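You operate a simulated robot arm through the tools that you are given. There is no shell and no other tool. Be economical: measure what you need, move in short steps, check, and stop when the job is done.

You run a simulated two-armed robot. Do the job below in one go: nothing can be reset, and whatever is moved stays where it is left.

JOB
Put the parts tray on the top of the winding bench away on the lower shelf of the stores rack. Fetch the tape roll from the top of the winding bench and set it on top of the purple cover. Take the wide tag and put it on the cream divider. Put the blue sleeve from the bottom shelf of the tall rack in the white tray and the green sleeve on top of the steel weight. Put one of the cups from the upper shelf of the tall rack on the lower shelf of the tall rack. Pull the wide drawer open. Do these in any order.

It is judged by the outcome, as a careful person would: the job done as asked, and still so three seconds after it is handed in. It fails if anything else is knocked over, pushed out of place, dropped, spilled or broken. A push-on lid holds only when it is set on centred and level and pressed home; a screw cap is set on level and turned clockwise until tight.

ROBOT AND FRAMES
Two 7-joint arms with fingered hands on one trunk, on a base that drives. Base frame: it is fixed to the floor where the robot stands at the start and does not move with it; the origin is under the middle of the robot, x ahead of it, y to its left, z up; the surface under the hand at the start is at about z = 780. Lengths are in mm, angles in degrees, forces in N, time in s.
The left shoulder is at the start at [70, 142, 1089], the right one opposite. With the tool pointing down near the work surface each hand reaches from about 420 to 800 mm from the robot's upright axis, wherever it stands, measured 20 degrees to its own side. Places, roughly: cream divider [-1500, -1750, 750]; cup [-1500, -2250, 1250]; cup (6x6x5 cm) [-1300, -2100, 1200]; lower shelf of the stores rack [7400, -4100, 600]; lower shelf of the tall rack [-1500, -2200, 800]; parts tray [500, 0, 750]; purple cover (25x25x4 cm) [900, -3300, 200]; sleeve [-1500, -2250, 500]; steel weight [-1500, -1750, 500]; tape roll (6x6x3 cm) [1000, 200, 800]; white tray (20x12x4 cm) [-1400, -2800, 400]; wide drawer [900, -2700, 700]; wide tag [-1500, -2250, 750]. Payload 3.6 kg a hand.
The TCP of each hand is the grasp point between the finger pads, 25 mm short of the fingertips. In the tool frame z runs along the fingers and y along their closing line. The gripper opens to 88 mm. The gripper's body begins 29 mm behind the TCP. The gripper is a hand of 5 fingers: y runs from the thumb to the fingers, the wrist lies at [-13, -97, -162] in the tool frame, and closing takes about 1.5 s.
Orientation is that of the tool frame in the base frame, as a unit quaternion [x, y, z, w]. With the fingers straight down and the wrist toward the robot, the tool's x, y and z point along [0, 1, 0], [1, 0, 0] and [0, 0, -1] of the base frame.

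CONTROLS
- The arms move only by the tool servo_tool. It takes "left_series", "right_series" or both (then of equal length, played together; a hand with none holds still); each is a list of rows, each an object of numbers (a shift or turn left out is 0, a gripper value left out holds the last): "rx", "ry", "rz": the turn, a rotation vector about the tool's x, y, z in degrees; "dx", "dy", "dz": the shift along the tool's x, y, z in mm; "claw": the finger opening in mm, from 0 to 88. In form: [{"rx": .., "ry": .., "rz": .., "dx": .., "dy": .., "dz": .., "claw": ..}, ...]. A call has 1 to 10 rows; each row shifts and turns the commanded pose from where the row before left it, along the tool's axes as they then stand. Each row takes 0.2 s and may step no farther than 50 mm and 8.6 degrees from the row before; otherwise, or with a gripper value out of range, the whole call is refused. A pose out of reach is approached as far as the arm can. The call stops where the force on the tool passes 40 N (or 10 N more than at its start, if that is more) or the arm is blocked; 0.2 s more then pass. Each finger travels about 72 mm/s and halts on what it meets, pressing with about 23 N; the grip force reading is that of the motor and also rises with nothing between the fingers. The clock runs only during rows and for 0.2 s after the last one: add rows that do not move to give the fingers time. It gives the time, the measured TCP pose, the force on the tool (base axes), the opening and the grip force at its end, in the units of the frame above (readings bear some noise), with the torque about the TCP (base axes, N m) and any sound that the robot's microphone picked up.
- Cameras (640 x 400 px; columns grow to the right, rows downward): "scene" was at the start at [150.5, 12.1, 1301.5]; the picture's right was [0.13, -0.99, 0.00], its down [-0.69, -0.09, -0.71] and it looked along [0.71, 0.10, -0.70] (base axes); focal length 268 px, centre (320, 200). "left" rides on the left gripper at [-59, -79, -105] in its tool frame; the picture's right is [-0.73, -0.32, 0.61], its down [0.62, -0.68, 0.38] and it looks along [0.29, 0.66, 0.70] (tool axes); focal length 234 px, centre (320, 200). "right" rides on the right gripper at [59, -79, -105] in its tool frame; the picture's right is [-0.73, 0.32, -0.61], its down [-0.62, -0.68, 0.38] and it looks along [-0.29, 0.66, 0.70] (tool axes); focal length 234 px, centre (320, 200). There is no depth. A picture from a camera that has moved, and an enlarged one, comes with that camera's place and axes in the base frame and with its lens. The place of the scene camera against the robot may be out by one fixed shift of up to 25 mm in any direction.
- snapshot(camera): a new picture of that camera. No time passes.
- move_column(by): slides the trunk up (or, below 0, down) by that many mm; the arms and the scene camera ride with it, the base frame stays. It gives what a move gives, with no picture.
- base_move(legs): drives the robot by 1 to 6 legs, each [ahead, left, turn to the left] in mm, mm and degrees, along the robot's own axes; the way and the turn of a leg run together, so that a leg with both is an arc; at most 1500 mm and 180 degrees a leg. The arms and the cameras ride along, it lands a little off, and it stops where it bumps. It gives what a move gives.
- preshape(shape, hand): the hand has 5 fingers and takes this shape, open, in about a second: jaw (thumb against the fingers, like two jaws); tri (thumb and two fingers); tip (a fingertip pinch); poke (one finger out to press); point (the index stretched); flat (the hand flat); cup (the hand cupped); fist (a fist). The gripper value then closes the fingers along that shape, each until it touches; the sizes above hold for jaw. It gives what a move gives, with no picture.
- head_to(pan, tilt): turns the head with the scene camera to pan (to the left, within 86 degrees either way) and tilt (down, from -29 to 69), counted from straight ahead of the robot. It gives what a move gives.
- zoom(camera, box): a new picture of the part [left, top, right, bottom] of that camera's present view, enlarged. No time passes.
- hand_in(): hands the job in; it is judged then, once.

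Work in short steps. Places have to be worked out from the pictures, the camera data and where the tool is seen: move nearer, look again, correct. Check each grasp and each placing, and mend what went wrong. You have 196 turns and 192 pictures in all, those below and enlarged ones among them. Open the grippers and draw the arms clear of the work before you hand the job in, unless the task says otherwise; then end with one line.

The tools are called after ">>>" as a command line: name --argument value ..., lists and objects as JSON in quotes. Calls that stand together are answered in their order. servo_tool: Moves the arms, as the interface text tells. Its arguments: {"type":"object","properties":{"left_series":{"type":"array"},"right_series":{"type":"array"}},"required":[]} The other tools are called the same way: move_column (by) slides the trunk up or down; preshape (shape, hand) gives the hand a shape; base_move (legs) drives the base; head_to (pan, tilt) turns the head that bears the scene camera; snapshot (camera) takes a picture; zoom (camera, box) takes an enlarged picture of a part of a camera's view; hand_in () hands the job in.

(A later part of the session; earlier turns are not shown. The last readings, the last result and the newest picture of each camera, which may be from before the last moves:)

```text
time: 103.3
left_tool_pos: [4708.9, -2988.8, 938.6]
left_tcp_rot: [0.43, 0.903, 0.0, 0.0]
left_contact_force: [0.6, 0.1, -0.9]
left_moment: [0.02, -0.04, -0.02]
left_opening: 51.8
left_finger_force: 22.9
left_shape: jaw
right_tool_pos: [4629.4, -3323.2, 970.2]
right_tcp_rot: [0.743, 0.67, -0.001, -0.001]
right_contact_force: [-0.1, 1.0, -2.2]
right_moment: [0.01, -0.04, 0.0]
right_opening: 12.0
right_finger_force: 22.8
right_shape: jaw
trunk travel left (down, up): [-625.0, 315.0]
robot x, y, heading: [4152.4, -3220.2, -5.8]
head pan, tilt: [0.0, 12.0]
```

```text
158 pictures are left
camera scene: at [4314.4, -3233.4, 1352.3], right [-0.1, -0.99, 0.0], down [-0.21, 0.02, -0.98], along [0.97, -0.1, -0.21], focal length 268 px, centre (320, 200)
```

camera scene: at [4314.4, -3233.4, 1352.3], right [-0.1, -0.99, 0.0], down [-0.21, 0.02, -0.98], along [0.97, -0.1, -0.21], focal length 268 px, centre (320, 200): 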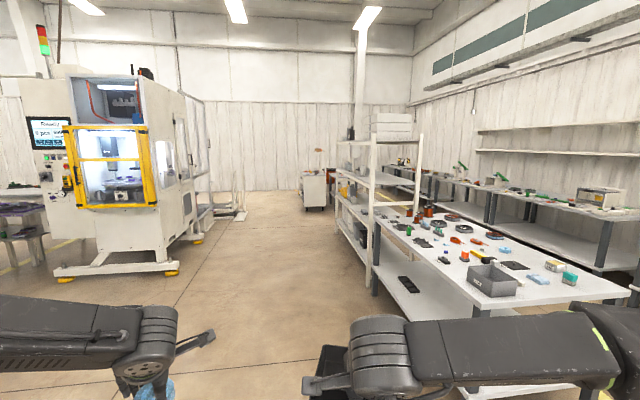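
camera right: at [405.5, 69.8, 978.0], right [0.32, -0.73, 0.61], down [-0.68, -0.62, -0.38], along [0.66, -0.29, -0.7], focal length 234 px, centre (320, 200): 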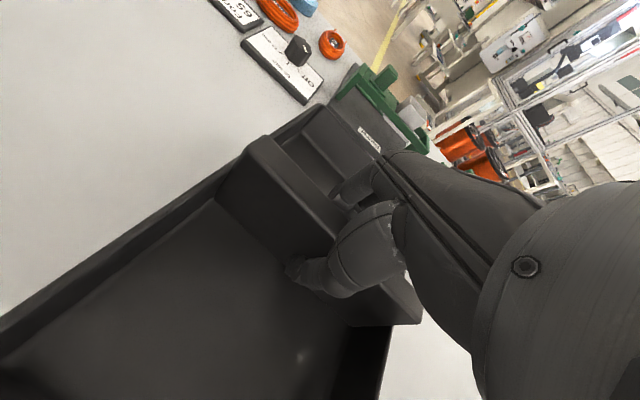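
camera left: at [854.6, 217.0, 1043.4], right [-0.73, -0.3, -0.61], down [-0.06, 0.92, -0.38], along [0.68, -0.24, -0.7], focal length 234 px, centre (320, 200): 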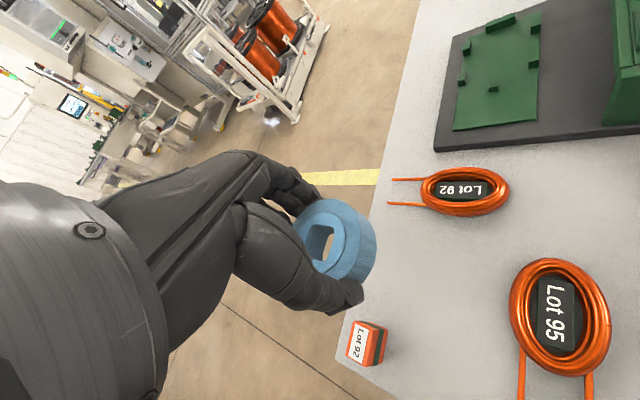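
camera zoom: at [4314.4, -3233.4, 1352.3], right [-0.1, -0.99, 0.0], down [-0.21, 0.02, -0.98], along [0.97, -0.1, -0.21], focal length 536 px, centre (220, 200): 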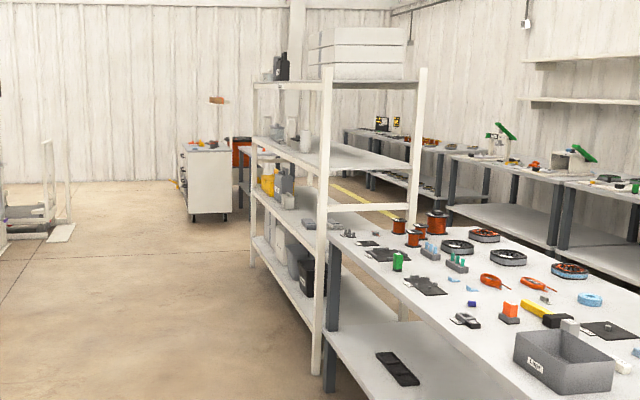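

Four shelves; the lower one in question carries bottles and bins near z≈600–700. I drive in front of the rack and face it.

>>> base_move --legs '[[1450, 0, 6], [1400, 150, 0], [0, 0, -88]]'

>>> snapshot --camera "scene"

```text
time: 120.8
left_tool_pos: [7241.3, -3682.7, 937.9]
left_tcp_rot: [0.925, 0.379, 0.0, 0.0]
left_contact_force: [0.2, -0.5, -0.5]
left_moment: [-0.02, -0.01, -0.01]
left_opening: 51.4
left_finger_force: 23.2
left_shape: jaw
right_tool_pos: [6901.7, -3634.1, 971.5]
right_tcp_rot: [1.0, -0.005, 0.001, -0.001]
right_contact_force: [-0.6, 0.3, -2.4]
right_moment: [-0.02, -0.01, 0.01]
right_opening: 11.8
right_finger_force: 22.8
right_shape: jaw
trunk travel left (down, up): [-625.0, 315.0]
robot x, y, heading: [6957.2, -3149.4, -90.4]
head pan, tilt: [0.0, 12.0]
```

```text
157 pictures are left
camera scene: at [6978.1, -3293.6, 1352.3], right [-1.0, 0.01, 0.0], down [0.0, 0.21, -0.98], along [-0.01, -0.98, -0.21], focal length 268 px, centre (320, 200)
```

scene: 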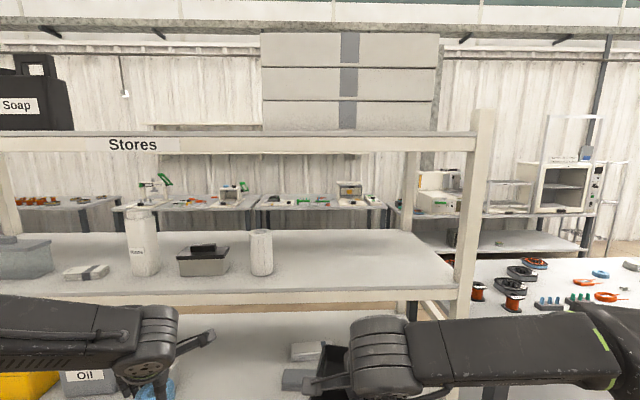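

I back off 150 mm, lower the trunk 280 mm and look down into the lower shelves.

>>> base_move --legs '[[-150, 0, 0]]'

>>> move_column --by -300

>>> head_to --pan 0 --tilt 22

>>> snapshot --camera "scene"

```text
time: 122.1
left_tool_pos: [7244.4, -3529.7, 937.1]
left_tcp_rot: [0.925, 0.38, 0.0, -0.001]
left_contact_force: [1.0, -0.3, 0.1]
left_moment: [-0.01, -0.04, 0.0]
left_opening: 51.3
left_finger_force: 23.1
left_shape: jaw
right_tool_pos: [6901.8, -3482.0, 971.3]
right_tcp_rot: [1.0, -0.003, 0.0, -0.001]
right_contact_force: [-0.6, -0.4, -1.9]
right_moment: [-0.01, -0.02, -0.01]
right_opening: 11.8
right_finger_force: 22.5
right_shape: jaw
trunk travel left (down, up): [-625.0, 315.0]
robot x, y, heading: [6964.9, -2999.0, -90.3]
head pan, tilt: [0.0, 12.0]
```

```text
time: 125.1
left_tool_pos: [7242.9, -3528.8, 639.1]
left_tcp_rot: [0.925, 0.38, 0.0, 0.0]
left_contact_force: [0.3, 0.6, -0.6]
left_moment: [-0.01, 0.02, 0.02]
left_opening: 51.5
left_finger_force: 23.1
left_shape: jaw
right_tool_pos: [6904.0, -3481.1, 671.4]
right_tcp_rot: [1.0, -0.004, 0.0, -0.001]
right_contact_force: [-0.2, -0.5, -2.7]
right_moment: [-0.04, 0.0, -0.01]
right_opening: 12.3
right_finger_force: 23.4
right_shape: jaw
trunk travel left (down, up): [-325.0, 615.0]
robot x, y, heading: [6961.2, -2998.9, -90.4]
head pan, tilt: [0.0, 12.0]
```

```text
time: 125.9
left_tool_pos: [7244.5, -3529.2, 637.4]
left_tcp_rot: [0.925, 0.38, 0.001, 0.0]
left_contact_force: [0.7, -0.2, -0.8]
left_moment: [-0.01, 0.01, -0.01]
left_opening: 51.3
left_finger_force: 23.7
left_shape: jaw
right_tool_pos: [6903.3, -3479.9, 671.5]
right_tcp_rot: [1.0, -0.004, 0.0, -0.001]
right_contact_force: [-0.1, 0.2, -1.5]
right_moment: [-0.01, 0.01, 0.02]
right_opening: 12.2
right_finger_force: 22.9
right_shape: jaw
trunk travel left (down, up): [-325.0, 615.0]
robot x, y, heading: [6958.0, -2998.0, -90.4]
head pan, tilt: [0.0, 22.0]
```

```text
156 pictures are left
camera scene: at [6979.4, -3140.0, 1036.1], right [-1.0, 0.01, 0.0], down [0.0, 0.37, -0.93], along [-0.01, -0.93, -0.37], focal length 268 px, centre (320, 200)
```

scene: 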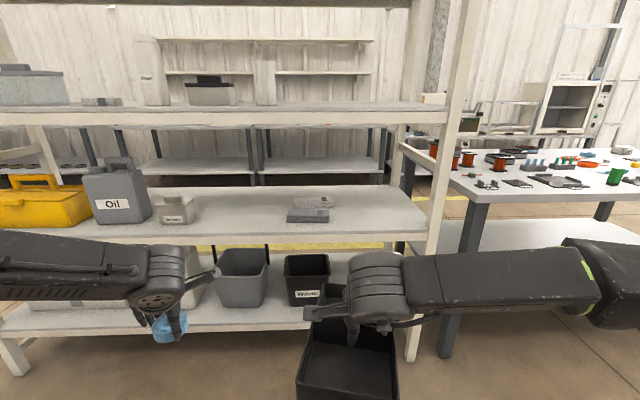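

The lower shelf top is at z≈613, front edge y≈-3920, next shelf's underside ≈953; a free stretch lies at x≈7110–7380. I first fold the left hand back out of the way.

>>> servo_tool --left_series '[{"dx": 20, "dy": -20, "dz": -30}, {"dx": 25, "dy": -25, "dz": -30}, {"dx": 25, "dy": -25}, {"rz": 7.5}, {"rz": 7.5}, {"rz": 7.5}, {"rz": 7.5}, {"rz": 7.5}, {"rz": 7.5}]'

>>> base_move --legs '[[0, 310, 0.4]]'

>>> snapshot --camera "scene"

```text
time: 127.9
left_tool_pos: [7244.6, -3429.2, 697.9]
left_tcp_rot: [1.0, -0.003, 0.0, 0.001]
left_contact_force: [0.7, 0.2, -0.5]
left_moment: [0.03, 0.01, 0.01]
left_opening: 51.3
left_finger_force: 23.0
left_shape: jaw
right_tool_pos: [6903.2, -3482.4, 670.0]
right_tcp_rot: [1.0, -0.003, 0.0, -0.001]
right_contact_force: [0.2, -0.1, -1.9]
right_moment: [0.0, -0.04, -0.03]
right_opening: 12.1
right_finger_force: 22.9
right_shape: jaw
trunk travel left (down, up): [-325.0, 615.0]
robot x, y, heading: [6961.8, -2995.0, -90.6]
head pan, tilt: [0.0, 22.0]
```

```text
time: 129.9
left_tool_pos: [7556.3, -3430.6, 698.3]
left_tcp_rot: [1.0, -0.001, -0.001, 0.0]
left_contact_force: [-0.7, -1.0, 0.4]
left_moment: [0.0, 0.02, 0.05]
left_opening: 51.3
left_finger_force: 23.3
left_shape: jaw
right_tool_pos: [7215.0, -3483.2, 670.7]
right_tcp_rot: [1.0, -0.002, 0.0, -0.001]
right_contact_force: [0.2, -0.5, -1.6]
right_moment: [0.01, -0.02, 0.02]
right_opening: 12.2
right_finger_force: 23.6
right_shape: jaw
trunk travel left (down, up): [-325.0, 615.0]
robot x, y, heading: [7270.6, -3000.3, -90.3]
head pan, tilt: [0.0, 22.0]
```

```text
155 pictures are left
camera scene: at [7289.5, -3141.4, 1036.1], right [-1.0, 0.0, 0.0], down [0.0, 0.38, -0.93], along [0.0, -0.93, -0.38], focal length 268 px, centre (320, 200)
```

scene: 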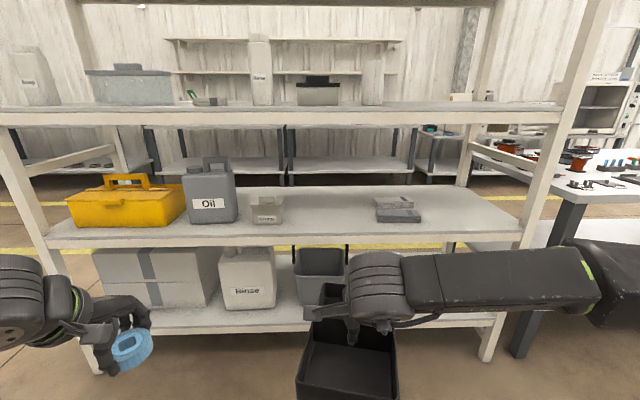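

The free stretch is ≈7100–7420. I raise the tray to bottom z≈655, then drive forward so its far edge just reaches the shelf front, and check.

>>> servo_tool --right_series '[{"dz": -27}, {"dx": 0}]'

>>> base_move --legs '[[320, 35, 0]]'

>>> snapshot --camera "scene"

>>> snapshot --camera "right"

```text
time: 130.6
left_tool_pos: [7555.1, -3431.6, 698.1]
left_tcp_rot: [1.0, -0.001, -0.001, 0.0]
left_contact_force: [-1.2, -0.1, -0.4]
left_moment: [0.0, -0.02, 0.03]
left_opening: 51.4
left_finger_force: 22.9
left_shape: jaw
right_tool_pos: [7213.4, -3484.1, 696.3]
right_tcp_rot: [1.0, -0.002, -0.001, -0.001]
right_contact_force: [0.6, 0.4, -1.5]
right_moment: [0.0, 0.05, 0.02]
right_opening: 11.9
right_finger_force: 22.9
right_shape: jaw
trunk travel left (down, up): [-325.0, 615.0]
robot x, y, heading: [7267.3, -2996.3, -90.1]
head pan, tilt: [0.0, 22.0]
```

```text
time: 132.7
left_tool_pos: [7589.4, -3752.5, 697.5]
left_tcp_rot: [1.0, -0.002, -0.001, 0.0]
left_contact_force: [-0.1, 0.5, -0.2]
left_moment: [0.02, -0.01, -0.02]
left_opening: 51.3
left_finger_force: 23.0
left_shape: jaw
right_tool_pos: [7245.9, -3805.3, 697.4]
right_tcp_rot: [1.0, -0.003, 0.0, -0.001]
right_contact_force: [-0.7, 0.6, -1.7]
right_moment: [0.01, -0.01, -0.04]
right_opening: 12.0
right_finger_force: 23.0
right_shape: jaw
trunk travel left (down, up): [-325.0, 615.0]
robot x, y, heading: [7306.8, -3319.6, -90.2]
head pan, tilt: [0.0, 22.0]
```

```text
154 pictures are left
camera scene: at [7322.8, -3463.9, 1035.9], right [-1.0, 0.0, 0.0], down [0.0, 0.38, -0.93], along [0.0, -0.93, -0.38], focal length 268 px, centre (320, 200)
```

scene: 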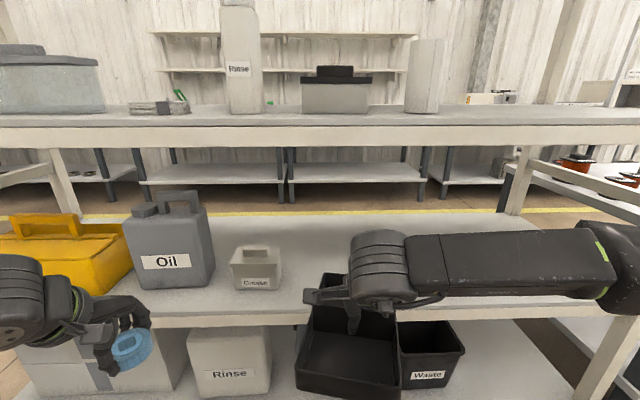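

```text
153 pictures are left
camera right: at [7307.4, -3725.8, 803.1], right [-0.73, -0.32, 0.61], down [-0.62, 0.68, -0.38], along [-0.29, -0.65, -0.7], focal length 234 px, centre (320, 200)
```

right: 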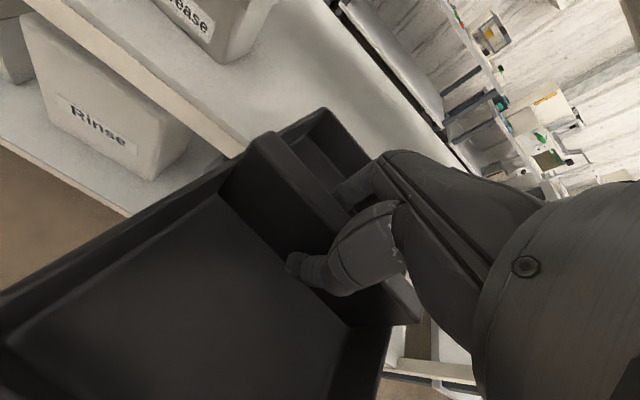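

Shelf front at y≈-3893; tray clears the grease bottle (x≥7395) and the boxes (x≤7100). I slide the tray in.

>>> servo_tool --right_series '[{"dy": 45}, {"dy": 45}, {"dy": 45}, {"dy": 45}, {"dy": 45}, {"dx": 0}]'

>>> snapshot --camera "scene"

>>> snapshot --camera "right"

```text
time: 134.1
left_tool_pos: [7588.6, -3752.6, 697.5]
left_tcp_rot: [1.0, -0.002, -0.001, 0.0]
left_contact_force: [0.5, -0.5, 0.4]
left_moment: [0.01, 0.03, 0.02]
left_opening: 51.5
left_finger_force: 22.8
left_shape: jaw
right_tool_pos: [7245.9, -4029.1, 693.3]
right_tcp_rot: [1.0, -0.002, 0.0, -0.002]
right_contact_force: [0.4, 0.0, -1.6]
right_moment: [0.0, 0.0, 0.01]
right_opening: 11.9
right_finger_force: 23.3
right_shape: jaw
trunk travel left (down, up): [-325.0, 615.0]
robot x, y, heading: [7304.1, -3323.2, -90.3]
head pan, tilt: [0.0, 22.0]
```

```text
152 pictures are left
camera scene: at [7322.5, -3463.3, 1036.1], right [-1.0, 0.0, 0.0], down [0.0, 0.37, -0.93], along [0.0, -0.93, -0.37], focal length 268 px, centre (320, 200)
```

scene: 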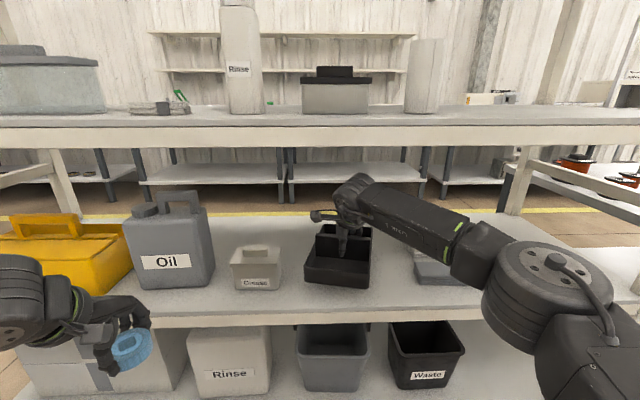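

```text
151 pictures are left
camera right: at [7305.3, -3950.7, 801.0], right [-0.73, -0.32, 0.61], down [-0.62, 0.68, -0.38], along [-0.29, -0.66, -0.7], focal length 234 px, centre (320, 200)
```

right: 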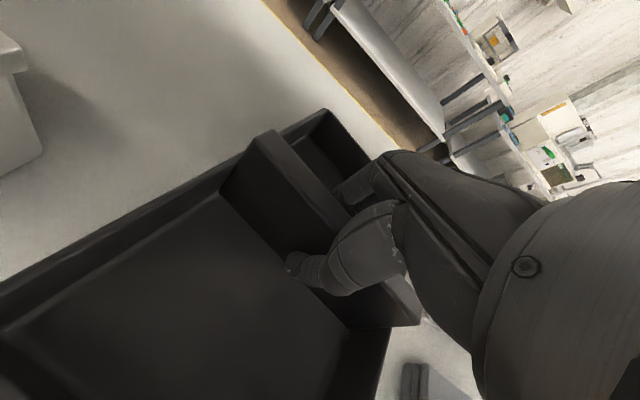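

Tray is inside and well clear of its neighbours. I lower it gently.

>>> servo_tool --right_series '[{"dz": 15}, {"dz": 12}, {"dz": 5}, {"dx": 0}]'

>>> snapshot --camera "right"

```text
time: 135.1
left_tool_pos: [7588.7, -3752.5, 696.7]
left_tcp_rot: [1.0, -0.001, -0.001, 0.0]
left_contact_force: [-0.3, 0.9, -0.6]
left_moment: [0.02, 0.0, 0.03]
left_opening: 51.3
left_finger_force: 23.1
left_shape: jaw
right_tool_pos: [7246.6, -4030.3, 664.3]
right_tcp_rot: [1.0, -0.002, 0.0, -0.001]
right_contact_force: [-0.2, 0.9, -1.4]
right_moment: [-0.05, -0.02, -0.02]
right_opening: 11.9
right_finger_force: 23.0
right_shape: jaw
trunk travel left (down, up): [-325.0, 615.0]
robot x, y, heading: [7307.0, -3321.6, -90.2]
head pan, tilt: [0.0, 22.0]
```

```text
150 pictures are left
camera right: at [7306.5, -3950.6, 770.2], right [-0.73, -0.32, 0.61], down [-0.62, 0.68, -0.38], along [-0.29, -0.65, -0.7], focal length 234 px, centre (320, 200)
```

right: 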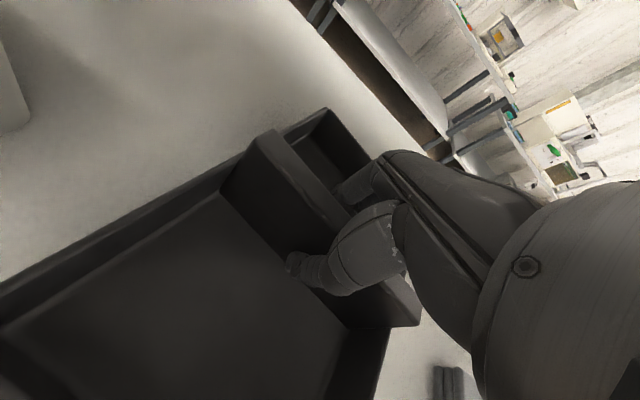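

Still free; I continue down in small steps until contact.

>>> servo_tool --right_series '[{"dz": 4}, {"dz": 4}, {"dz": 3}, {"dx": 0}]'

>>> servo_tool --right_series '[{"dz": 3}, {"dz": 3}, {"dx": 0}]'

>>> servo_tool --right_series '[{"dz": 3}, {"dz": 2}, {"dx": 0}]'

```text
time: 136.1
left_tool_pos: [7589.3, -3750.3, 700.0]
left_tcp_rot: [1.0, -0.002, 0.0, 0.002]
left_contact_force: [-0.5, 0.3, 0.5]
left_moment: [-0.01, 0.01, 0.02]
left_opening: 51.2
left_finger_force: 22.7
left_shape: jaw
right_tool_pos: [7246.8, -4027.6, 657.3]
right_tcp_rot: [1.0, -0.003, 0.001, 0.003]
right_contact_force: [-2.6, -6.9, 27.4]
right_moment: [-0.2, 0.09, 0.12]
right_opening: 13.9
right_finger_force: 22.9
right_shape: jaw
trunk travel left (down, up): [-325.0, 615.0]
robot x, y, heading: [7303.5, -3321.0, -90.2]
head pan, tilt: [0.0, 22.0]
```

```text
time: 136.7
left_tool_pos: [7587.9, -3750.1, 699.6]
left_tcp_rot: [1.0, -0.002, -0.001, 0.001]
left_contact_force: [-0.4, 0.2, -0.5]
left_moment: [0.01, 0.0, 0.0]
left_opening: 51.1
left_finger_force: 23.0
left_shape: jaw
right_tool_pos: [7247.5, -4027.5, 656.7]
right_tcp_rot: [1.0, -0.002, 0.002, 0.006]
right_contact_force: [-2.5, 0.5, 23.5]
right_moment: [0.05, -0.02, 0.06]
right_opening: 14.4
right_finger_force: 22.7
right_shape: jaw
trunk travel left (down, up): [-325.0, 615.0]
robot x, y, heading: [7303.4, -3315.7, -90.0]
head pan, tilt: [0.0, 22.0]
stopped in row 2 (right hand): the force on the tool passed its limit at 41 N (the readings are from after the stop); the commanded pose is now the measured one
```

```text
time: 137.3
left_tool_pos: [7587.7, -3750.5, 700.1]
left_tcp_rot: [1.0, -0.001, -0.001, 0.003]
left_contact_force: [-0.8, 0.4, -0.2]
left_moment: [0.01, -0.01, -0.02]
left_opening: 51.4
left_finger_force: 23.3
left_shape: jaw
right_tool_pos: [7246.9, -4029.2, 656.5]
right_tcp_rot: [1.0, -0.002, 0.004, 0.009]
right_contact_force: [-1.4, 3.0, 23.8]
right_moment: [0.15, -0.04, 0.04]
right_opening: 14.9
right_finger_force: 22.5
right_shape: jaw
trunk travel left (down, up): [-325.0, 615.0]
robot x, y, heading: [7304.4, -3321.6, -90.4]
head pan, tilt: [0.0, 22.0]
stopped in row 2 (right hand): the force on the tool passed its limit at 42 N (the readings are from after the stop); the commanded pose is now the measured one
```

Contact at TCP z≈657: the tray stands on the shelf. I ease up slightly, open and lift out.

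>>> servo_tool --right_series '[{"dz": -1}, {"claw": 60}, {"dx": 0}, {"dx": 0}, {"dx": 0}, {"dx": 0}, {"dz": -12}, {"dz": -20}, {"dz": -20}]'

>>> snapshot --camera "right"

>>> snapshot --camera "scene"

```text
time: 139.3
left_tool_pos: [7588.9, -3752.5, 698.0]
left_tcp_rot: [1.0, -0.001, -0.001, 0.0]
left_contact_force: [0.0, 0.3, -0.8]
left_moment: [0.03, -0.01, 0.03]
left_opening: 51.3
left_finger_force: 22.7
left_shape: jaw
right_tool_pos: [7245.6, -4031.4, 703.2]
right_tcp_rot: [1.0, -0.002, 0.003, 0.004]
right_contact_force: [0.5, 0.2, -1.1]
right_moment: [0.0, -0.03, 0.01]
right_opening: 59.6
right_finger_force: 0.0
right_shape: jaw
trunk travel left (down, up): [-325.0, 615.0]
robot x, y, heading: [7304.3, -3316.6, -90.1]
head pan, tilt: [0.0, 22.0]
```

```text
149 pictures are left
camera right: at [7305.5, -3950.2, 809.0], right [-0.73, -0.31, 0.61], down [-0.62, 0.68, -0.39], along [-0.29, -0.66, -0.69], focal length 234 px, centre (320, 200)
```

right: 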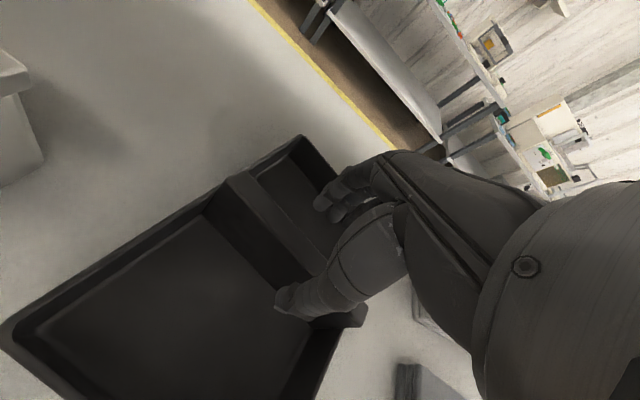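

```text
148 pictures are left
camera scene: at [7322.7, -3463.0, 1036.1], right [-1.0, 0.0, 0.0], down [0.0, 0.37, -0.93], along [0.0, -0.93, -0.37], focal length 268 px, centre (320, 200)
```

scene: 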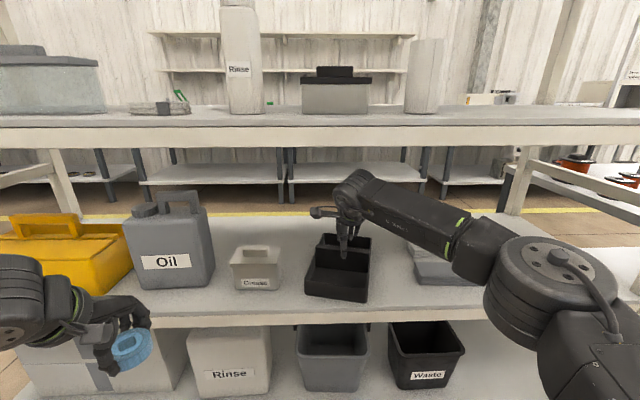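

Released cleanly. I raise a touch and draw the hand straight out, then back the robot off and raise the trunk.

>>> servo_tool --right_series '[{"dz": -12}, {"dy": -45}, {"dy": -45}, {"dy": -45}, {"dy": -45}, {"dy": -45}, {"dx": 0}]'

>>> base_move --legs '[[-350, 0, 0]]'

>>> snapshot --camera "scene"

```text
time: 140.9
left_tool_pos: [7588.7, -3752.2, 696.6]
left_tcp_rot: [1.0, -0.002, -0.001, 0.0]
left_contact_force: [-0.1, -0.3, -0.7]
left_moment: [-0.04, -0.02, 0.04]
left_opening: 51.4
left_finger_force: 22.9
left_shape: jaw
right_tool_pos: [7247.8, -3805.0, 713.2]
right_tcp_rot: [1.0, -0.002, 0.002, 0.005]
right_contact_force: [0.7, -0.8, -0.4]
right_moment: [-0.03, 0.01, 0.0]
right_opening: 59.6
right_finger_force: 0.0
right_shape: jaw
trunk travel left (down, up): [-325.0, 615.0]
robot x, y, heading: [7305.5, -3318.6, -90.3]
head pan, tilt: [0.0, 22.0]
```

```text
time: 143.2
left_tool_pos: [7590.6, -3397.4, 698.9]
left_tcp_rot: [1.0, 0.0, -0.001, 0.0]
left_contact_force: [0.1, 0.6, 0.6]
left_moment: [-0.03, 0.03, -0.02]
left_opening: 51.1
left_finger_force: 23.0
left_shape: jaw
right_tool_pos: [7251.2, -3450.8, 714.2]
right_tcp_rot: [1.0, -0.001, 0.002, 0.005]
right_contact_force: [0.3, 0.2, 0.6]
right_moment: [0.0, 0.03, 0.01]
right_opening: 59.6
right_finger_force: 0.0
right_shape: jaw
trunk travel left (down, up): [-325.0, 615.0]
robot x, y, heading: [7306.8, -2963.7, -89.9]
head pan, tilt: [0.0, 22.0]
```

```text
147 pictures are left
camera scene: at [7323.9, -3108.3, 1036.2], right [-1.0, 0.0, 0.0], down [0.0, 0.37, -0.93], along [0.0, -0.93, -0.37], focal length 268 px, centre (320, 200)
```

scene: 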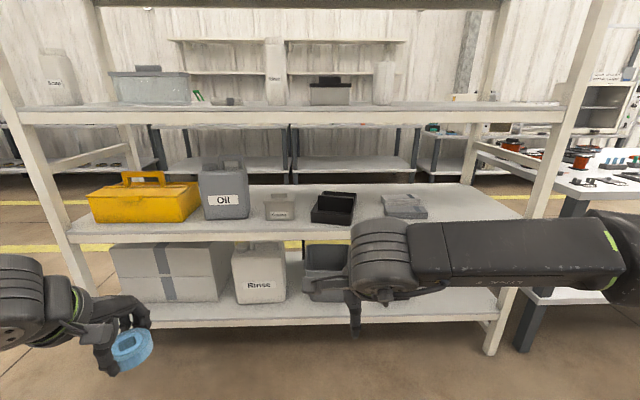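

Tray is away. Now I drive back west to the bench with the drawer and purple cover, facing -x.

>>> base_move --legs '[[0, 0, -90], [1500, 0, 0], [1500, 0, 0], [1500, 0, 0], [600, 0, 0]]'

>>> snapshot --camera "scene"

```text
time: 171.2
left_tool_pos: [1834.3, -3354.5, 696.9]
left_tcp_rot: [0.711, -0.703, 0.0, -0.001]
left_contact_force: [0.0, -0.1, -0.4]
left_moment: [0.0, 0.02, 0.04]
left_opening: 50.9
left_finger_force: 23.2
left_shape: jaw
right_tool_pos: [1777.4, -3013.9, 713.2]
right_tcp_rot: [0.71, -0.704, -0.002, 0.004]
right_contact_force: [0.6, 0.1, 0.1]
right_moment: [-0.02, 0.01, -0.02]
right_opening: 59.7
right_finger_force: 0.1
right_shape: jaw
trunk travel left (down, up): [-325.0, 615.0]
robot x, y, heading: [2264.9, -3060.7, -179.3]
head pan, tilt: [0.0, 22.0]
```

```text
146 pictures are left
camera scene: at [2138.2, -3063.7, 1036.0], right [-0.01, 1.0, 0.0], down [0.38, 0.0, -0.93], along [-0.93, -0.01, -0.38], focal length 268 px, centre (320, 200)
```

scene: 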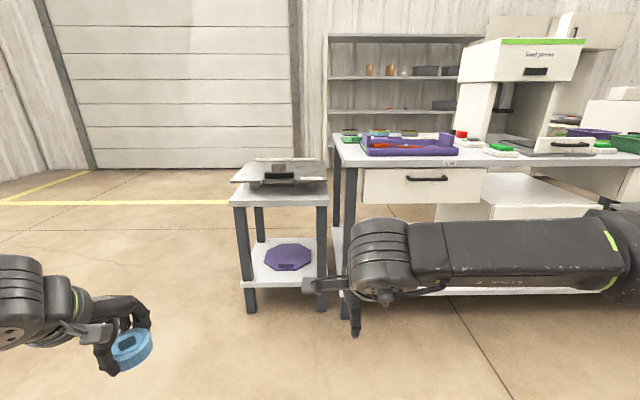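

The purple cover lies on the lower shelf of the small table (top underside ≈z 580), and the wide drawer is in the bench right of it. I zoom on both.

>>> zoom --camera "scene" --box '[220, 150, 350, 320]'

>>> zoom --camera "scene" --box '[320, 110, 640, 310]'

```text
2.35 times, centred on (285, 235) of scene
camera zoom: at [2138.2, -3063.7, 1036.0], right [-0.01, 1.0, 0.0], down [0.38, 0.0, -0.93], along [-0.93, -0.01, -0.38], focal length 630 px, centre (402, 118)
```

zoom: 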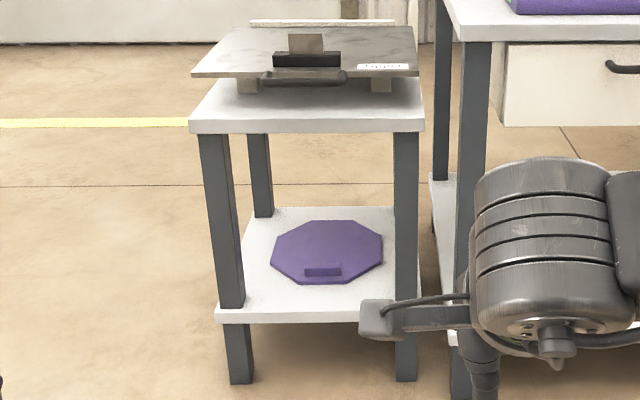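

```text
2.00 times, centred on (480, 210) of scene
camera zoom: at [2138.2, -3063.7, 1036.0], right [-0.01, 1.0, 0.0], down [0.38, 0.0, -0.93], along [-0.93, -0.01, -0.38], focal length 536 px, centre (0, 180)
```

zoom: 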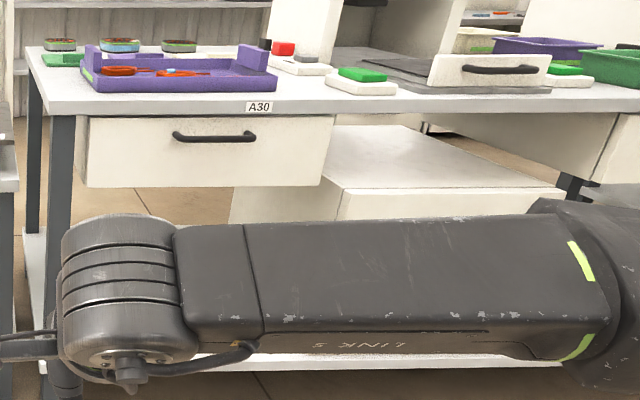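

The cover is centred near [915, -3245], its handle near the front edge. I lower the trunk fully, adjust both hands, and drive up.

>>> move_column --by -325

>>> servo_tool --left_series '[{"dx": -40}, {"dx": -35}, {"dx": 0}]' --right_series '[{"dy": -30}, {"dy": -30}, {"dx": 0}]'

>>> base_move --legs '[[600, -35, -0.7]]'

>>> snapshot --camera "scene"

>>> snapshot --camera "left"

```text
time: 174.4
left_tool_pos: [1833.6, -3353.9, 372.1]
left_tcp_rot: [0.711, -0.703, 0.0, -0.001]
left_contact_force: [0.1, -0.2, -0.1]
left_moment: [0.03, -0.01, 0.01]
left_opening: 50.8
left_finger_force: 22.6
left_shape: jaw
right_tool_pos: [1777.1, -3014.8, 387.9]
right_tcp_rot: [0.71, -0.704, -0.002, 0.004]
right_contact_force: [-0.8, 0.8, -0.2]
right_moment: [0.08, 0.01, -0.01]
right_opening: 59.7
right_finger_force: 0.1
right_shape: jaw
trunk travel left (down, up): [0.0, 940.0]
robot x, y, heading: [2260.3, -3062.2, -179.4]
head pan, tilt: [0.0, 22.0]
```

```text
time: 175.2
left_tool_pos: [1834.9, -3279.6, 371.8]
left_tcp_rot: [0.711, -0.703, -0.001, 0.0]
left_contact_force: [0.6, -0.3, -0.8]
left_moment: [-0.01, -0.03, -0.02]
left_opening: 51.0
left_finger_force: 22.9
left_shape: jaw
right_tool_pos: [1836.9, -3013.6, 386.6]
right_tcp_rot: [0.71, -0.704, -0.002, 0.005]
right_contact_force: [-0.3, 0.8, -0.4]
right_moment: [0.01, 0.01, 0.01]
right_opening: 59.8
right_finger_force: 0.0
right_shape: jaw
trunk travel left (down, up): [0.0, 940.0]
robot x, y, heading: [2264.3, -3063.9, -179.1]
head pan, tilt: [0.0, 22.0]
```

```text
time: 178.6
left_tool_pos: [1220.3, -3226.9, 372.3]
left_tcp_rot: [-0.7, 0.714, 0.0, 0.002]
left_contact_force: [-0.8, -0.2, -0.4]
left_moment: [0.02, -0.02, -0.03]
left_opening: 50.8
left_finger_force: 23.1
left_shape: jaw
right_tool_pos: [1231.3, -2961.1, 387.1]
right_tcp_rot: [-0.699, 0.715, 0.002, -0.004]
right_contact_force: [0.4, 0.8, 0.4]
right_moment: [0.0, -0.01, 0.05]
right_opening: 59.5
right_finger_force: 0.0
right_shape: jaw
trunk travel left (down, up): [0.0, 940.0]
robot x, y, heading: [1653.0, -3027.2, 179.0]
head pan, tilt: [0.0, 22.0]
```

```text
143 pictures are left
camera scene: at [1530.8, -3020.4, 711.1], right [0.02, 1.0, 0.0], down [0.37, -0.01, -0.93], along [-0.93, 0.02, -0.37], focal length 268 px, centre (320, 200)
```

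scene: 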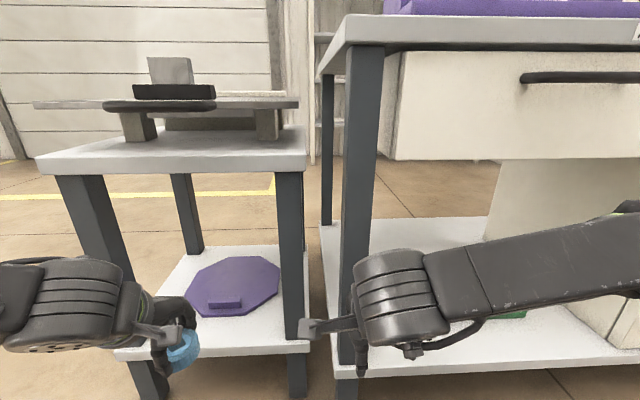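

```text
142 pictures are left
camera left: at [1301.1, -3170.8, 477.8], right [0.34, 0.72, -0.61], down [0.67, -0.64, -0.38], along [-0.66, -0.27, -0.7], focal length 234 px, centre (320, 200)
```

left: 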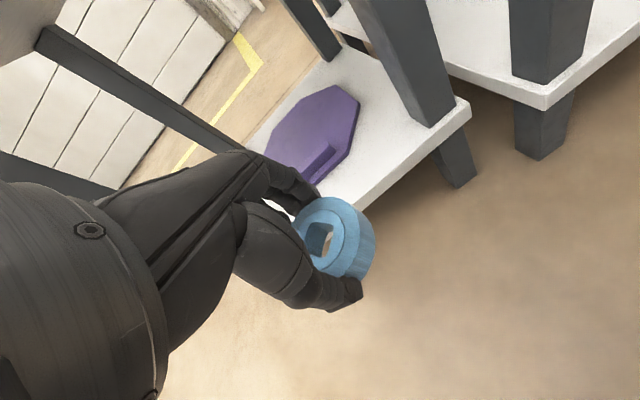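

Cover centre ≈[920, -3230]. I lower the left hand to z≈300, then reach in 200 mm and look.

>>> servo_tool --left_series '[{"dz": 40}, {"dz": 32}, {"dy": 40}, {"dy": 40}, {"dy": 40}, {"dy": 40}, {"dy": 40}, {"dx": 0}]'

>>> snapshot --camera "scene"

>>> snapshot --camera "left"

```text
time: 180.4
left_tool_pos: [1016.8, -3222.9, 300.0]
left_tcp_rot: [-0.699, 0.715, 0.001, 0.001]
left_contact_force: [-0.1, 0.3, -0.9]
left_moment: [0.01, 0.0, 0.01]
left_opening: 50.7
left_finger_force: 22.4
left_shape: jaw
right_tool_pos: [1230.2, -2961.0, 387.7]
right_tcp_rot: [-0.699, 0.715, 0.003, -0.005]
right_contact_force: [0.2, 0.3, 0.0]
right_moment: [-0.01, 0.0, -0.01]
right_opening: 59.5
right_finger_force: 0.0
right_shape: jaw
trunk travel left (down, up): [0.0, 940.0]
robot x, y, heading: [1654.4, -3025.6, 178.8]
head pan, tilt: [0.0, 22.0]
```

```text
141 pictures are left
camera scene: at [1530.7, -3020.4, 711.1], right [0.02, 1.0, 0.0], down [0.37, -0.01, -0.93], along [-0.93, 0.02, -0.37], focal length 268 px, centre (320, 200)
```

scene: 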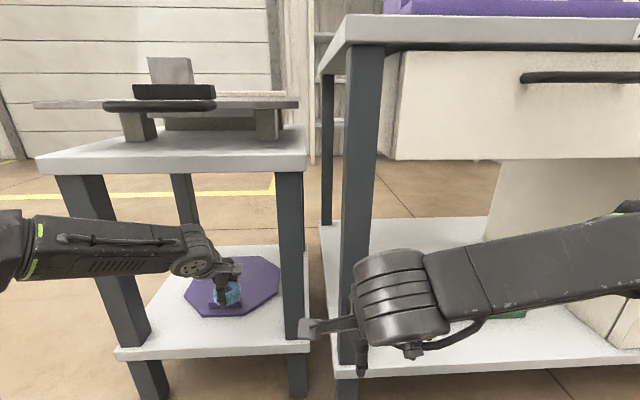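

```text
140 pictures are left
camera left: at [1097.6, -3166.3, 406.3], right [0.34, 0.72, -0.61], down [0.67, -0.64, -0.38], along [-0.66, -0.27, -0.7], focal length 234 px, centre (320, 200)
```

left: 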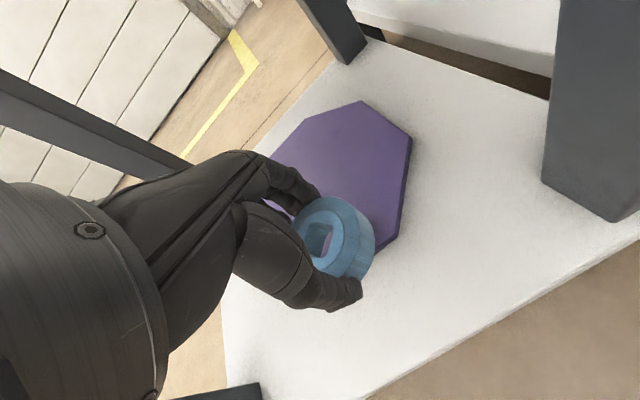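

By the left view the cover's centre is ≈[902, -3250]. I move further in, over its flat middle behind the handle.

>>> servo_tool --left_series '[{"dy": 28, "dx": 6}, {"dy": 28, "dx": 6}, {"dy": 28, "dx": 6}, {"dy": 26, "dx": 6}, {"dx": 0}]'

>>> snapshot --camera "scene"

>>> snapshot --camera "left"

```text
time: 181.6
left_tool_pos: [960.5, -3266.1, 317.4]
left_tcp_rot: [-0.699, 0.715, 0.001, 0.0]
left_contact_force: [0.2, -0.2, 0.1]
left_moment: [-0.01, 0.01, 0.04]
left_opening: 50.7
left_finger_force: 23.2
left_shape: jaw
left hand out of reach, approached as far as the arm can: row 2, 3, 4
right_tool_pos: [1230.9, -2960.7, 388.2]
right_tcp_rot: [-0.699, 0.715, 0.002, -0.005]
right_contact_force: [0.1, 0.2, -1.2]
right_moment: [0.03, 0.03, 0.01]
right_opening: 59.4
right_finger_force: 0.0
right_shape: jaw
trunk travel left (down, up): [0.0, 940.0]
robot x, y, heading: [1652.9, -3026.6, 178.7]
head pan, tilt: [0.0, 22.0]
```

```text
139 pictures are left
camera scene: at [1530.7, -3020.4, 711.1], right [0.02, 1.0, 0.0], down [0.37, -0.01, -0.93], along [-0.93, 0.02, -0.37], focal length 268 px, centre (320, 200)
```

scene: 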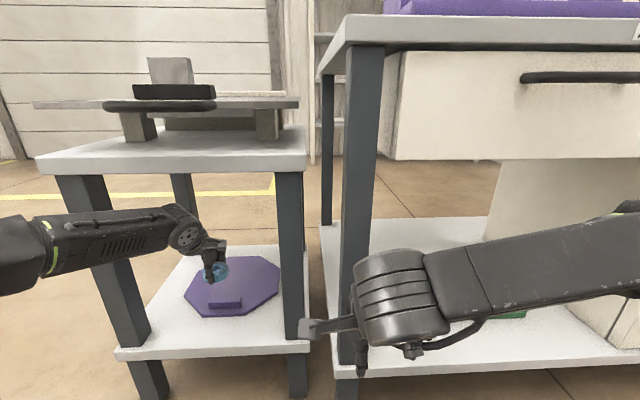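

```text
138 pictures are left
camera left: at [1040.8, -3209.2, 422.6], right [0.34, 0.72, -0.61], down [0.67, -0.64, -0.38], along [-0.66, -0.27, -0.7], focal length 234 px, centre (320, 200)
```

left: 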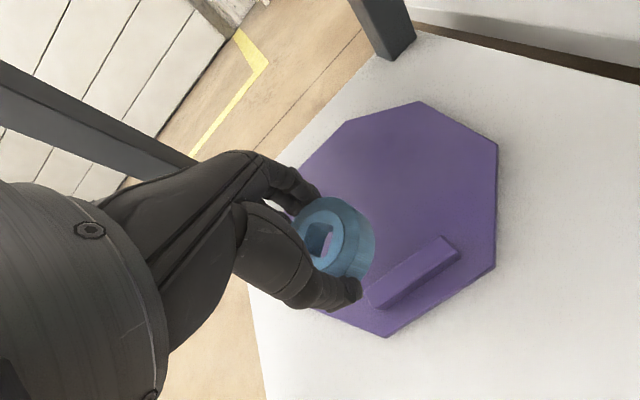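

At the reach limit with the tape near [960, -3266]. I drive the base 55 mm forward (right hand pulled back a little) to bring it over the flat middle.

>>> servo_tool --right_series '[{"dy": -40}, {"dx": 0}]'

>>> base_move --legs '[[60, -12, 0]]'

>>> snapshot --camera "left"

>>> zoom --camera "scene" --box '[80, 150, 320, 370]'

```text
time: 182.2
left_tool_pos: [961.0, -3265.0, 317.0]
left_tcp_rot: [-0.7, 0.715, 0.001, 0.001]
left_contact_force: [0.7, -0.3, -1.5]
left_moment: [-0.04, -0.01, 0.01]
left_opening: 50.7
left_finger_force: 23.2
left_shape: jaw
right_tool_pos: [1272.3, -2959.8, 387.1]
right_tcp_rot: [-0.699, 0.715, 0.002, -0.005]
right_contact_force: [0.3, -0.2, 0.0]
right_moment: [0.03, -0.02, -0.01]
right_opening: 59.8
right_finger_force: 0.0
right_shape: jaw
trunk travel left (down, up): [0.0, 940.0]
robot x, y, heading: [1657.2, -3026.6, 178.7]
head pan, tilt: [0.0, 22.0]
```

```text
time: 183.2
left_tool_pos: [898.8, -3252.0, 317.0]
left_tcp_rot: [-0.7, 0.714, 0.001, 0.001]
left_contact_force: [0.0, -0.6, -0.1]
left_moment: [0.01, 0.02, 0.02]
left_opening: 50.6
left_finger_force: 23.2
left_shape: jaw
right_tool_pos: [1211.4, -2946.9, 387.2]
right_tcp_rot: [-0.699, 0.715, 0.002, -0.005]
right_contact_force: [-0.4, 0.6, -0.2]
right_moment: [0.04, 0.0, -0.01]
right_opening: 59.6
right_finger_force: 0.0
right_shape: jaw
trunk travel left (down, up): [0.0, 940.0]
robot x, y, heading: [1591.6, -3012.5, 178.8]
head pan, tilt: [0.0, 22.0]
```

```text
137 pictures are left
camera left: at [980.1, -3196.0, 422.6], right [0.34, 0.72, -0.61], down [0.67, -0.64, -0.38], along [-0.66, -0.27, -0.7], focal length 234 px, centre (320, 200)
```

left: 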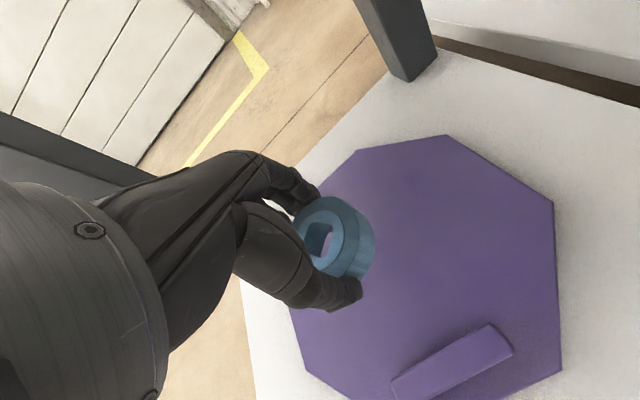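

```text
1.82 times, centred on (200, 260) of scene
camera zoom: at [1469.9, -3007.1, 711.1], right [0.02, 1.0, 0.0], down [0.37, -0.01, -0.93], along [-0.93, 0.02, -0.37], focal length 487 px, centre (538, 91)
```

zoom: 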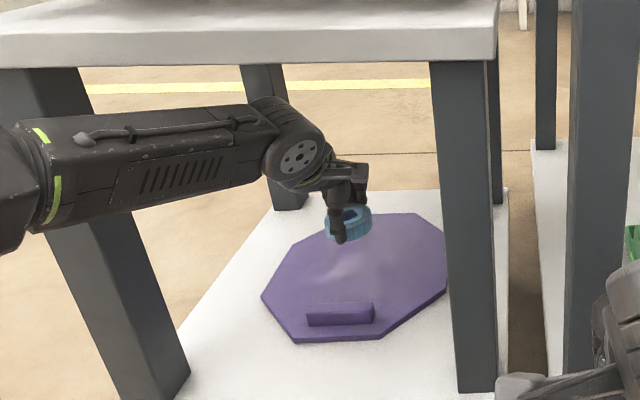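

The tape is over the flat part. I nudge toward centre and lower to near contact.

>>> servo_tool --left_series '[{"dx": -15, "dy": -8, "dz": 20}, {"dz": 20}, {"dz": 10}, {"dx": 0}]'

>>> snapshot --camera "left"

```text
time: 184.2
left_tool_pos: [919.1, -3243.3, 271.4]
left_tcp_rot: [-0.699, 0.715, 0.002, 0.0]
left_contact_force: [-0.2, 0.1, -1.0]
left_moment: [0.02, -0.02, 0.0]
left_opening: 50.5
left_finger_force: 23.0
left_shape: jaw
left hand out of reach, approached as far as the arm can: row 1, 2, 3
right_tool_pos: [1210.9, -2947.2, 387.4]
right_tcp_rot: [-0.699, 0.715, 0.002, -0.004]
right_contact_force: [-0.2, 0.5, -0.1]
right_moment: [-0.03, 0.02, 0.04]
right_opening: 59.7
right_finger_force: 0.0
right_shape: jaw
trunk travel left (down, up): [0.0, 940.0]
robot x, y, heading: [1594.3, -3013.1, 178.8]
head pan, tilt: [0.0, 22.0]
```

```text
135 pictures are left
camera left: at [1000.2, -3187.1, 378.0], right [0.34, 0.72, -0.61], down [0.67, -0.64, -0.39], along [-0.66, -0.27, -0.7], focal length 234 px, centre (320, 200)
```

left: 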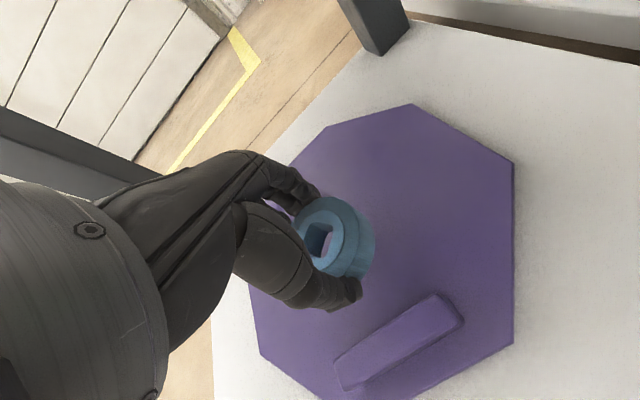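

Thumb is close to the cover's handle, so I drive 35 mm forward for room.

>>> base_move --legs '[[35, 0, 0]]'

>>> servo_tool --left_series '[{"dz": 6}, {"dz": 5}, {"dz": 4}, {"dx": 0}]'

>>> snapshot --camera "left"

```text
time: 185.0
left_tool_pos: [884.2, -3243.3, 272.1]
left_tcp_rot: [-0.7, 0.714, 0.001, 0.0]
left_contact_force: [0.1, 0.9, -0.6]
left_moment: [-0.04, 0.04, -0.01]
left_opening: 50.6
left_finger_force: 23.0
left_shape: jaw
right_tool_pos: [1175.2, -2947.7, 387.7]
right_tcp_rot: [-0.7, 0.715, 0.001, -0.004]
right_contact_force: [3.5, -0.6, 0.2]
right_moment: [-0.02, 0.07, -0.05]
right_opening: 58.7
right_finger_force: 0.1
right_shape: jaw
trunk travel left (down, up): [0.0, 940.0]
robot x, y, heading: [1558.3, -3009.8, 178.7]
head pan, tilt: [0.0, 22.0]
```

```text
time: 186.0
left_tool_pos: [890.1, -3244.9, 259.5]
left_tcp_rot: [-0.699, 0.715, 0.001, 0.0]
left_contact_force: [0.0, 0.0, -0.3]
left_moment: [0.0, 0.0, -0.02]
left_opening: 50.6
left_finger_force: 23.1
left_shape: jaw
left hand out of reach, approached as far as the arm can: row 2
right_tool_pos: [1174.9, -2946.6, 388.5]
right_tcp_rot: [-0.699, 0.715, 0.001, -0.003]
right_contact_force: [3.3, 1.1, 0.7]
right_moment: [0.03, 0.08, -0.06]
right_opening: 59.0
right_finger_force: 0.1
right_shape: jaw
trunk travel left (down, up): [0.0, 940.0]
robot x, y, heading: [1562.0, -3008.8, 178.6]
head pan, tilt: [0.0, 22.0]
```

```text
134 pictures are left
camera left: at [970.2, -3188.3, 366.2], right [0.34, 0.72, -0.61], down [0.67, -0.64, -0.39], along [-0.66, -0.27, -0.7], focal length 234 px, centre (320, 200)
```

left: 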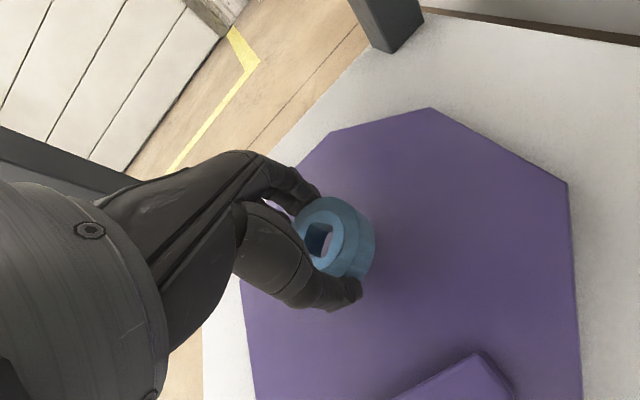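

Right hand is lightly touching something (3.4 N), so I pull it back; the left continues down in small steps.

>>> servo_tool --right_series '[{"dy": -30}, {"dx": 0}, {"dx": 0}, {"dx": 0}]' --left_series '[{"dx": 0}, {"dz": 4}, {"dz": 4}, {"dx": 0}]'

>>> zoom --camera "scene" --box '[80, 150, 400, 370]'

```text
time: 187.0
left_tool_pos: [891.3, -3246.2, 254.1]
left_tcp_rot: [-0.699, 0.715, 0.001, -0.001]
left_contact_force: [-0.8, -0.6, -0.7]
left_moment: [-0.02, -0.01, -0.01]
left_opening: 50.7
left_finger_force: 22.5
left_shape: jaw
left hand out of reach, approached as far as the arm can: row 2
right_tool_pos: [1204.7, -2946.9, 386.7]
right_tcp_rot: [-0.699, 0.715, 0.002, -0.004]
right_contact_force: [0.2, -0.4, 0.3]
right_moment: [0.02, -0.02, -0.01]
right_opening: 59.9
right_finger_force: 0.1
right_shape: jaw
trunk travel left (down, up): [0.0, 940.0]
robot x, y, heading: [1558.4, -3011.9, 178.6]
head pan, tilt: [0.0, 22.0]
```

```text
1.82 times, centred on (240, 260) of scene
camera zoom: at [1434.5, -3006.3, 711.1], right [0.02, 1.0, 0.0], down [0.37, -0.01, -0.93], along [-0.93, 0.02, -0.37], focal length 487 px, centre (466, 91)
```

zoom: 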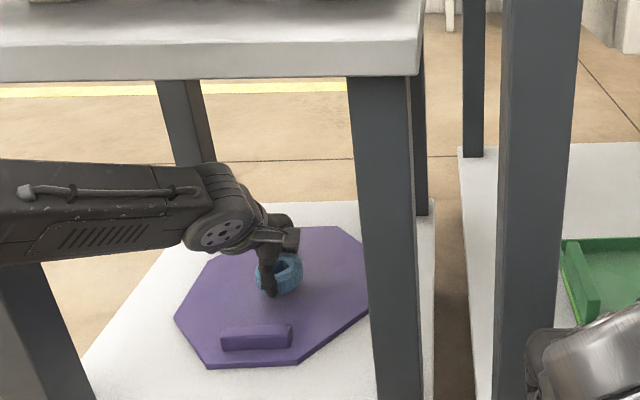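

No contact yet; continue down slowly.

>>> servo_tool --left_series '[{"dz": 4}, {"dz": 4}, {"dz": 4}, {"dx": 0}]'

```text
time: 188.0
left_tool_pos: [896.4, -3247.6, 245.3]
left_tcp_rot: [-0.7, 0.714, 0.001, 0.0]
left_contact_force: [0.1, -0.3, 0.1]
left_moment: [-0.01, 0.01, 0.0]
left_opening: 50.5
left_finger_force: 22.9
left_shape: jaw
left hand out of reach, approached as far as the arm can: row 1, 3
right_tool_pos: [1206.2, -2945.7, 386.6]
right_tcp_rot: [-0.699, 0.715, 0.003, -0.004]
right_contact_force: [-0.5, -0.6, 0.2]
right_moment: [0.0, 0.04, 0.0]
right_opening: 59.8
right_finger_force: 0.0
right_shape: jaw
trunk travel left (down, up): [0.0, 940.0]
robot x, y, heading: [1559.3, -3008.7, 178.7]
head pan, tilt: [0.0, 22.0]
```

>>> servo_tool --left_series '[{"dz": 4, "dy": -3}, {"dz": 4, "dy": -2}, {"dz": 4, "dy": -2}, {"dx": 0}]'

>>> snapshot --camera "left"

```text
time: 189.0
left_tool_pos: [903.8, -3248.2, 236.8]
left_tcp_rot: [-0.699, 0.715, 0.002, -0.003]
left_contact_force: [-1.2, -0.7, 19.5]
left_moment: [-0.04, 0.09, 0.0]
left_opening: 50.5
left_finger_force: 23.7
left_shape: jaw
right_tool_pos: [1205.5, -2946.1, 389.4]
right_tcp_rot: [-0.699, 0.715, 0.002, -0.006]
right_contact_force: [0.2, 0.4, 0.2]
right_moment: [0.02, 0.01, -0.01]
right_opening: 59.9
right_finger_force: 0.0
right_shape: jaw
trunk travel left (down, up): [0.0, 940.0]
robot x, y, heading: [1558.7, -3013.4, 178.5]
head pan, tilt: [0.0, 22.0]
```

```text
132 pictures are left
camera left: at [985.2, -3191.7, 341.7], right [0.33, 0.72, -0.61], down [0.66, -0.64, -0.39], along [-0.67, -0.27, -0.69], focal length 234 px, centre (320, 200)
```

left: 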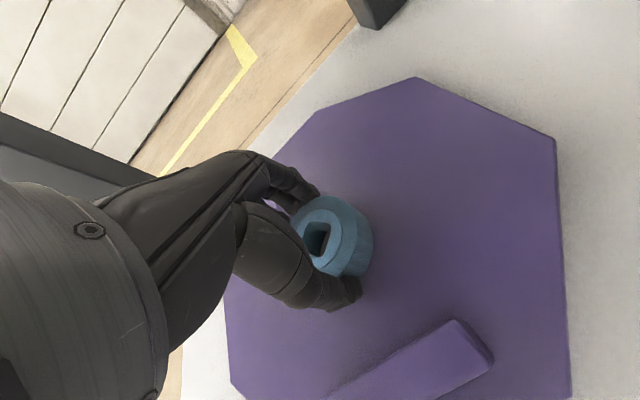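

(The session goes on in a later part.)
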